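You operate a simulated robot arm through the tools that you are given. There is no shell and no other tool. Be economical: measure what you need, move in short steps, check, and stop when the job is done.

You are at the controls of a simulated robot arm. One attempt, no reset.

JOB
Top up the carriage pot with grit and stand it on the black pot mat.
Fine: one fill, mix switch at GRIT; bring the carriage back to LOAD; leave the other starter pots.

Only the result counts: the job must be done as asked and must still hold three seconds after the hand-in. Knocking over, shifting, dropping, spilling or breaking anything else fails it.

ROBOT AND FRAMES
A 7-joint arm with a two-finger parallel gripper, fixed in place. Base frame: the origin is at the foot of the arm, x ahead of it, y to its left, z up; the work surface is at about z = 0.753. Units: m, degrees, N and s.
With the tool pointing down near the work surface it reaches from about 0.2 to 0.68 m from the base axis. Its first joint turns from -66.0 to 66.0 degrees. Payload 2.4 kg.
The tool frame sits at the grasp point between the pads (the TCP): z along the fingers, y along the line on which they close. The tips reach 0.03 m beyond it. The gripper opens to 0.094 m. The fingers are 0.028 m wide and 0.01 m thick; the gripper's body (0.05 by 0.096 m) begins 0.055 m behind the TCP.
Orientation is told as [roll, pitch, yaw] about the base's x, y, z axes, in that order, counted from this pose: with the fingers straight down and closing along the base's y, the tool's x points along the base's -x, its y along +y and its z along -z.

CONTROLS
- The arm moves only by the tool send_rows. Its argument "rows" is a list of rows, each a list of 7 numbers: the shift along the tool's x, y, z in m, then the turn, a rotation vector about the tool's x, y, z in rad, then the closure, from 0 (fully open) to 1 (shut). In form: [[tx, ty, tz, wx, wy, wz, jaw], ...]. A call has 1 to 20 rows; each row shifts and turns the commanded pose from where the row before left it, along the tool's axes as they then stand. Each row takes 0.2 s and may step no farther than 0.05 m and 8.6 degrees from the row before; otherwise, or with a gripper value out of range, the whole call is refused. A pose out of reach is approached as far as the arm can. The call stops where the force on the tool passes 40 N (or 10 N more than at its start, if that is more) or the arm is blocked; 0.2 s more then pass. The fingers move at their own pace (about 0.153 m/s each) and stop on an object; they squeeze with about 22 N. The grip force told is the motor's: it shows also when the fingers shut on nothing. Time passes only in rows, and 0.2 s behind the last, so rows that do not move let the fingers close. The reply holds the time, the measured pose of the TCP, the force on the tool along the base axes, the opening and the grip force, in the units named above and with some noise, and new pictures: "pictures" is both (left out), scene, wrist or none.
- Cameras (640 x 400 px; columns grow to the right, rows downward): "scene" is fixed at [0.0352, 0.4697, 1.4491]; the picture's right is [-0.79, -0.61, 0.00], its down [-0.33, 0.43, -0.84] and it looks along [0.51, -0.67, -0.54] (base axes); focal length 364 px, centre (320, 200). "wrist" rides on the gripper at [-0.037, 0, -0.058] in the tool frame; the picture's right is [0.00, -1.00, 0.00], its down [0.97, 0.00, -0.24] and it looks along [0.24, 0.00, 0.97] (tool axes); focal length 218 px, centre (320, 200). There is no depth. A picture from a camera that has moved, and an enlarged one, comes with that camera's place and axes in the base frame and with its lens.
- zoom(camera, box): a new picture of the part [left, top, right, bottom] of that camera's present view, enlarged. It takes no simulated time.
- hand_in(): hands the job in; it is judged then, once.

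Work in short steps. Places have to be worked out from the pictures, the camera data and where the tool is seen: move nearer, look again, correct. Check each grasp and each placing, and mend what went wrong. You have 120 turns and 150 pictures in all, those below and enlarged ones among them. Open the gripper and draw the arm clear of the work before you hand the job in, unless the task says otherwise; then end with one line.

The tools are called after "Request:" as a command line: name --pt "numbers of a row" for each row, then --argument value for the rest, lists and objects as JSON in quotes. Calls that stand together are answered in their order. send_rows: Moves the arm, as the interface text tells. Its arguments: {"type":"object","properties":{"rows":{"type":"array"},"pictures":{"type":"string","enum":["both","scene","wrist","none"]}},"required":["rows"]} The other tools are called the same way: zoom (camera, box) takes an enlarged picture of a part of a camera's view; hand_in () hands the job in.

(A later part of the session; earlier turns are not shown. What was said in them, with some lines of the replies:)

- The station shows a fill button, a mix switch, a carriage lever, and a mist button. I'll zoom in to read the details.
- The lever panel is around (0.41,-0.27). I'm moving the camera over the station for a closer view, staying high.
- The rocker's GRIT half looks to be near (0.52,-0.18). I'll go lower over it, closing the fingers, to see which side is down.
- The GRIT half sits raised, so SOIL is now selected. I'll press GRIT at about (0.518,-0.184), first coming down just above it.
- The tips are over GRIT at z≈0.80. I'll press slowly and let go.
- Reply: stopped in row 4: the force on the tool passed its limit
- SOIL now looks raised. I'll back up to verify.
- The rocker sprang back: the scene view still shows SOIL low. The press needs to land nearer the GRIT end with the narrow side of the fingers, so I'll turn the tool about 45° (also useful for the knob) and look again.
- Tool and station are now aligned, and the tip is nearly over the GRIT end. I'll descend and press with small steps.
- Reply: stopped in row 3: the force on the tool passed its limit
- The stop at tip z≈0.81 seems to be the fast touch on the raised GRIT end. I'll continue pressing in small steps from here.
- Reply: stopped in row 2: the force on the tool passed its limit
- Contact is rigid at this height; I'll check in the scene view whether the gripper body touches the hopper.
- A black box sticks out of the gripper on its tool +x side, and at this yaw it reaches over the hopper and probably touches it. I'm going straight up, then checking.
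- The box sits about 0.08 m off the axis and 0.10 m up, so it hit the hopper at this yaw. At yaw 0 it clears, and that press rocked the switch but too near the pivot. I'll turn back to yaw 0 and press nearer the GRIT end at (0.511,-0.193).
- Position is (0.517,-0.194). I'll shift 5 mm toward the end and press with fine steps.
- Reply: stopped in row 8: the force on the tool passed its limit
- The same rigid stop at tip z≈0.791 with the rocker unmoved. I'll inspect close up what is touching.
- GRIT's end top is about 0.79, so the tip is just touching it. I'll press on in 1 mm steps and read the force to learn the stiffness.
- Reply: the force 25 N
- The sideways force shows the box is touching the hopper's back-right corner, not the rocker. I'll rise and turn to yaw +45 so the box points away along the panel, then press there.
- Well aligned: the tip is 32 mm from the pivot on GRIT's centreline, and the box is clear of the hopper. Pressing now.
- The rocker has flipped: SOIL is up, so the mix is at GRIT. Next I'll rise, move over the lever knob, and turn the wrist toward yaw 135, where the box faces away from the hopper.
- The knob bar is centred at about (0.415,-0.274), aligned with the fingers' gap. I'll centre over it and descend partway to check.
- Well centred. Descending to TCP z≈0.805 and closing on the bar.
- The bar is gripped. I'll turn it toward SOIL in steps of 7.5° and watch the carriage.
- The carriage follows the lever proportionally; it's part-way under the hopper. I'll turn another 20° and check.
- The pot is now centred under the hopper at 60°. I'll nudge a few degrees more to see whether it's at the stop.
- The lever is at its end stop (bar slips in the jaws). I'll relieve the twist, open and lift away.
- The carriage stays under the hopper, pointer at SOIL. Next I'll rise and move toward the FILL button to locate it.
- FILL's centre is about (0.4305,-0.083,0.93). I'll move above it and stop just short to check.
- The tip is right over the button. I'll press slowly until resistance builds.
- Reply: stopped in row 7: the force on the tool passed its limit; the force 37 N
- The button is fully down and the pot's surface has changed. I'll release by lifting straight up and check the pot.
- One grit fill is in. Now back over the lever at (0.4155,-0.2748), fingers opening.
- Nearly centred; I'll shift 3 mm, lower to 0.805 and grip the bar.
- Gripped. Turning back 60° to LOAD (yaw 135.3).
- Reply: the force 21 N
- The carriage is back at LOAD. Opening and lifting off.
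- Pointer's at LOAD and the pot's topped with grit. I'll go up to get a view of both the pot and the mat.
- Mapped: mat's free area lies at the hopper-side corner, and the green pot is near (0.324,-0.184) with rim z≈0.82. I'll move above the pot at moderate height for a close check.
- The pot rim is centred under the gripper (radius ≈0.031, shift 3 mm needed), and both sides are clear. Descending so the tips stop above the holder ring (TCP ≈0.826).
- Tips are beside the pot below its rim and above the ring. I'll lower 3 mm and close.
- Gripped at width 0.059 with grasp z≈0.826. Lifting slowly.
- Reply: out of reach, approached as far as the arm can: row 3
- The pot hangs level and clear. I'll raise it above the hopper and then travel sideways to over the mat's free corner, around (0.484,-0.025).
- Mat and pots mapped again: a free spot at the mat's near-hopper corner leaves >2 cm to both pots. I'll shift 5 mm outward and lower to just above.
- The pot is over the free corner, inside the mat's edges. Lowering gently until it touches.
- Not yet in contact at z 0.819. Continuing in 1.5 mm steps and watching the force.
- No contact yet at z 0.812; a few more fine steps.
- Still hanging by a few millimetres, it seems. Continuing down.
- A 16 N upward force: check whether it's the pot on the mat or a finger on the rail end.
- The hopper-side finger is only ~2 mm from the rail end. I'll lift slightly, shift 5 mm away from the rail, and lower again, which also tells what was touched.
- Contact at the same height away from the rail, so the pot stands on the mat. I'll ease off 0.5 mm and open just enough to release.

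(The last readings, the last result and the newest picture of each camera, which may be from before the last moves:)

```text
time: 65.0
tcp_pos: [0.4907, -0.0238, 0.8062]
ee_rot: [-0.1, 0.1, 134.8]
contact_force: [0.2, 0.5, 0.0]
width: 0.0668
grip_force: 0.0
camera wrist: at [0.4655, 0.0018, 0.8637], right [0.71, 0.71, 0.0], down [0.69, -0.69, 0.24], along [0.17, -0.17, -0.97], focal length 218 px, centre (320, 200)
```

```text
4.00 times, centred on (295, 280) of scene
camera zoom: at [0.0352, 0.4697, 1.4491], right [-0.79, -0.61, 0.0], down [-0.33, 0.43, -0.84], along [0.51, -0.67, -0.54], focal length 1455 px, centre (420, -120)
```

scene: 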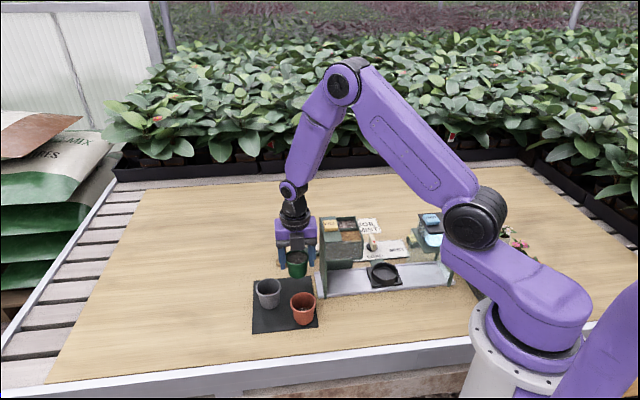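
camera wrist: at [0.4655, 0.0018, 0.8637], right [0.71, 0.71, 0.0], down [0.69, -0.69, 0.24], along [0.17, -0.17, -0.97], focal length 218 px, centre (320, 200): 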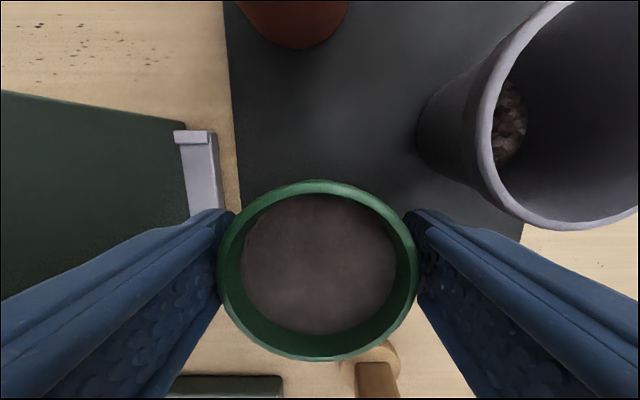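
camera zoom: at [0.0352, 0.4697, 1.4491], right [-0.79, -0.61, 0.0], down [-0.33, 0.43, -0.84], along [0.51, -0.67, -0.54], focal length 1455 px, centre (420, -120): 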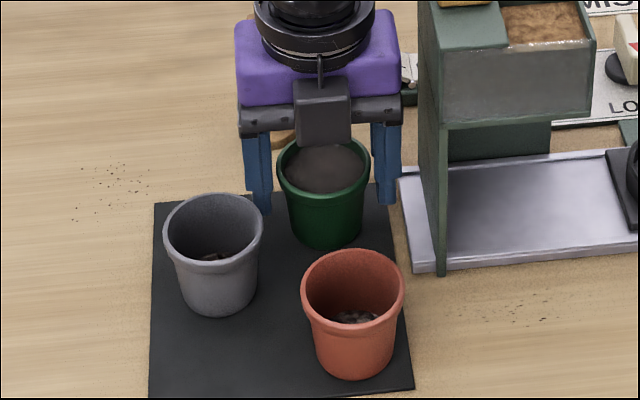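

Released, the pot stands upright, gaps even. Lifting straight up slowly.

Request:
send_rows --pt "0 0 -0.01 0 0 0 0.27" --pt "0 0 -0.02 0 0 0 0.27" --pt "0 0 -0.03 0 0 0 0.27" --pt "0 0 -0.04 0 0 0 0.27" --pt "0 0 -0.05 0 0 0 0.2" --pt "0 0 -0.05 0 0 0 0.2" --pt "0 0 0 0 0 0 0.2"

Request:
zoom --camera "scene" --box '[240, 190, 460, 340]'

```text
time: 66.6
tcp_pos: [0.491, -0.0227, 1.0048]
ee_rot: [0.0, 0.2, 134.9]
contact_force: [0.1, -0.6, -0.9]
width: 0.0755
grip_force: 0.0
camera wrist: at [0.4664, 0.0027, 1.0629], right [0.71, 0.71, 0.0], down [0.69, -0.69, 0.24], along [0.17, -0.17, -0.97], focal length 218 px, centre (320, 200)
```

scene: 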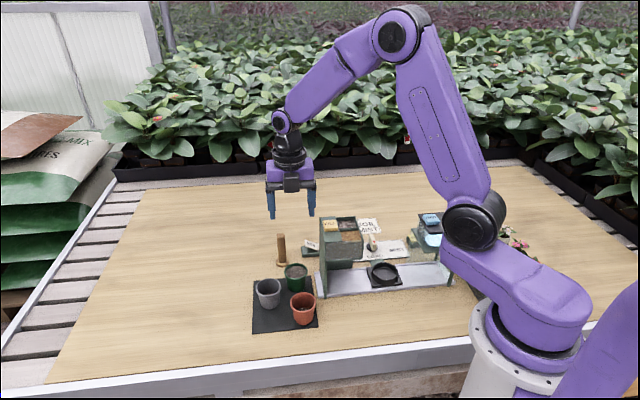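
wrist: 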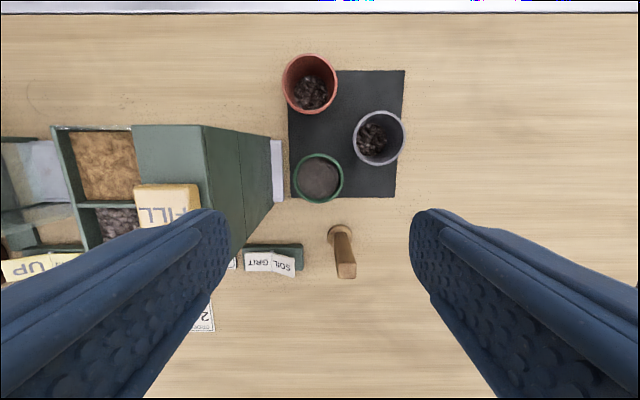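

```text
2.67 times, centred on (350, 265) of scene
camera zoom: at [0.0352, 0.4697, 1.4491], right [-0.79, -0.61, 0.0], down [-0.33, 0.43, -0.84], along [0.51, -0.67, -0.54], focal length 970 px, centre (240, 27)
```

zoom: 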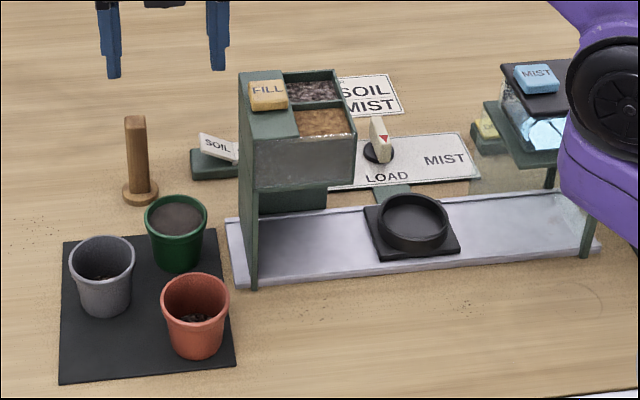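

The pot stands on the mat, carriage at LOAD, mix at GRIT, other pots untouched. I'll open fully and go a little higher before handing in.

Request:
send_rows --pt "0 0 -0.04 0 0 0 0" --pt "0 0 -0.04 0 0 0 0" --pt "0 0 0 0 0 0 0" --pictures "scene"

```text
time: 67.4
tcp_pos: [0.4895, -0.0222, 1.0824]
ee_rot: [0.0, 0.1, 134.9]
contact_force: [0.5, 0.3, 0.1]
width: 0.094
grip_force: 0.1
```

scene: 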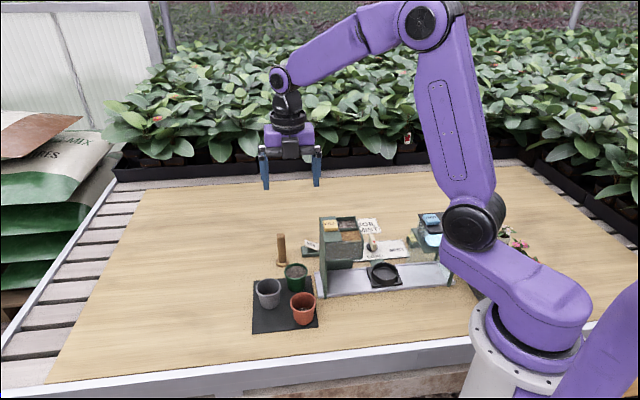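

All is stable; handing in.

Request:
hand_in

```text
The job is handed in.
```

The carriage pot got one grit fill with the mix switch at GRIT and now stands on the black mat; the carriage is back at LOAD and the other pots were left where they were.
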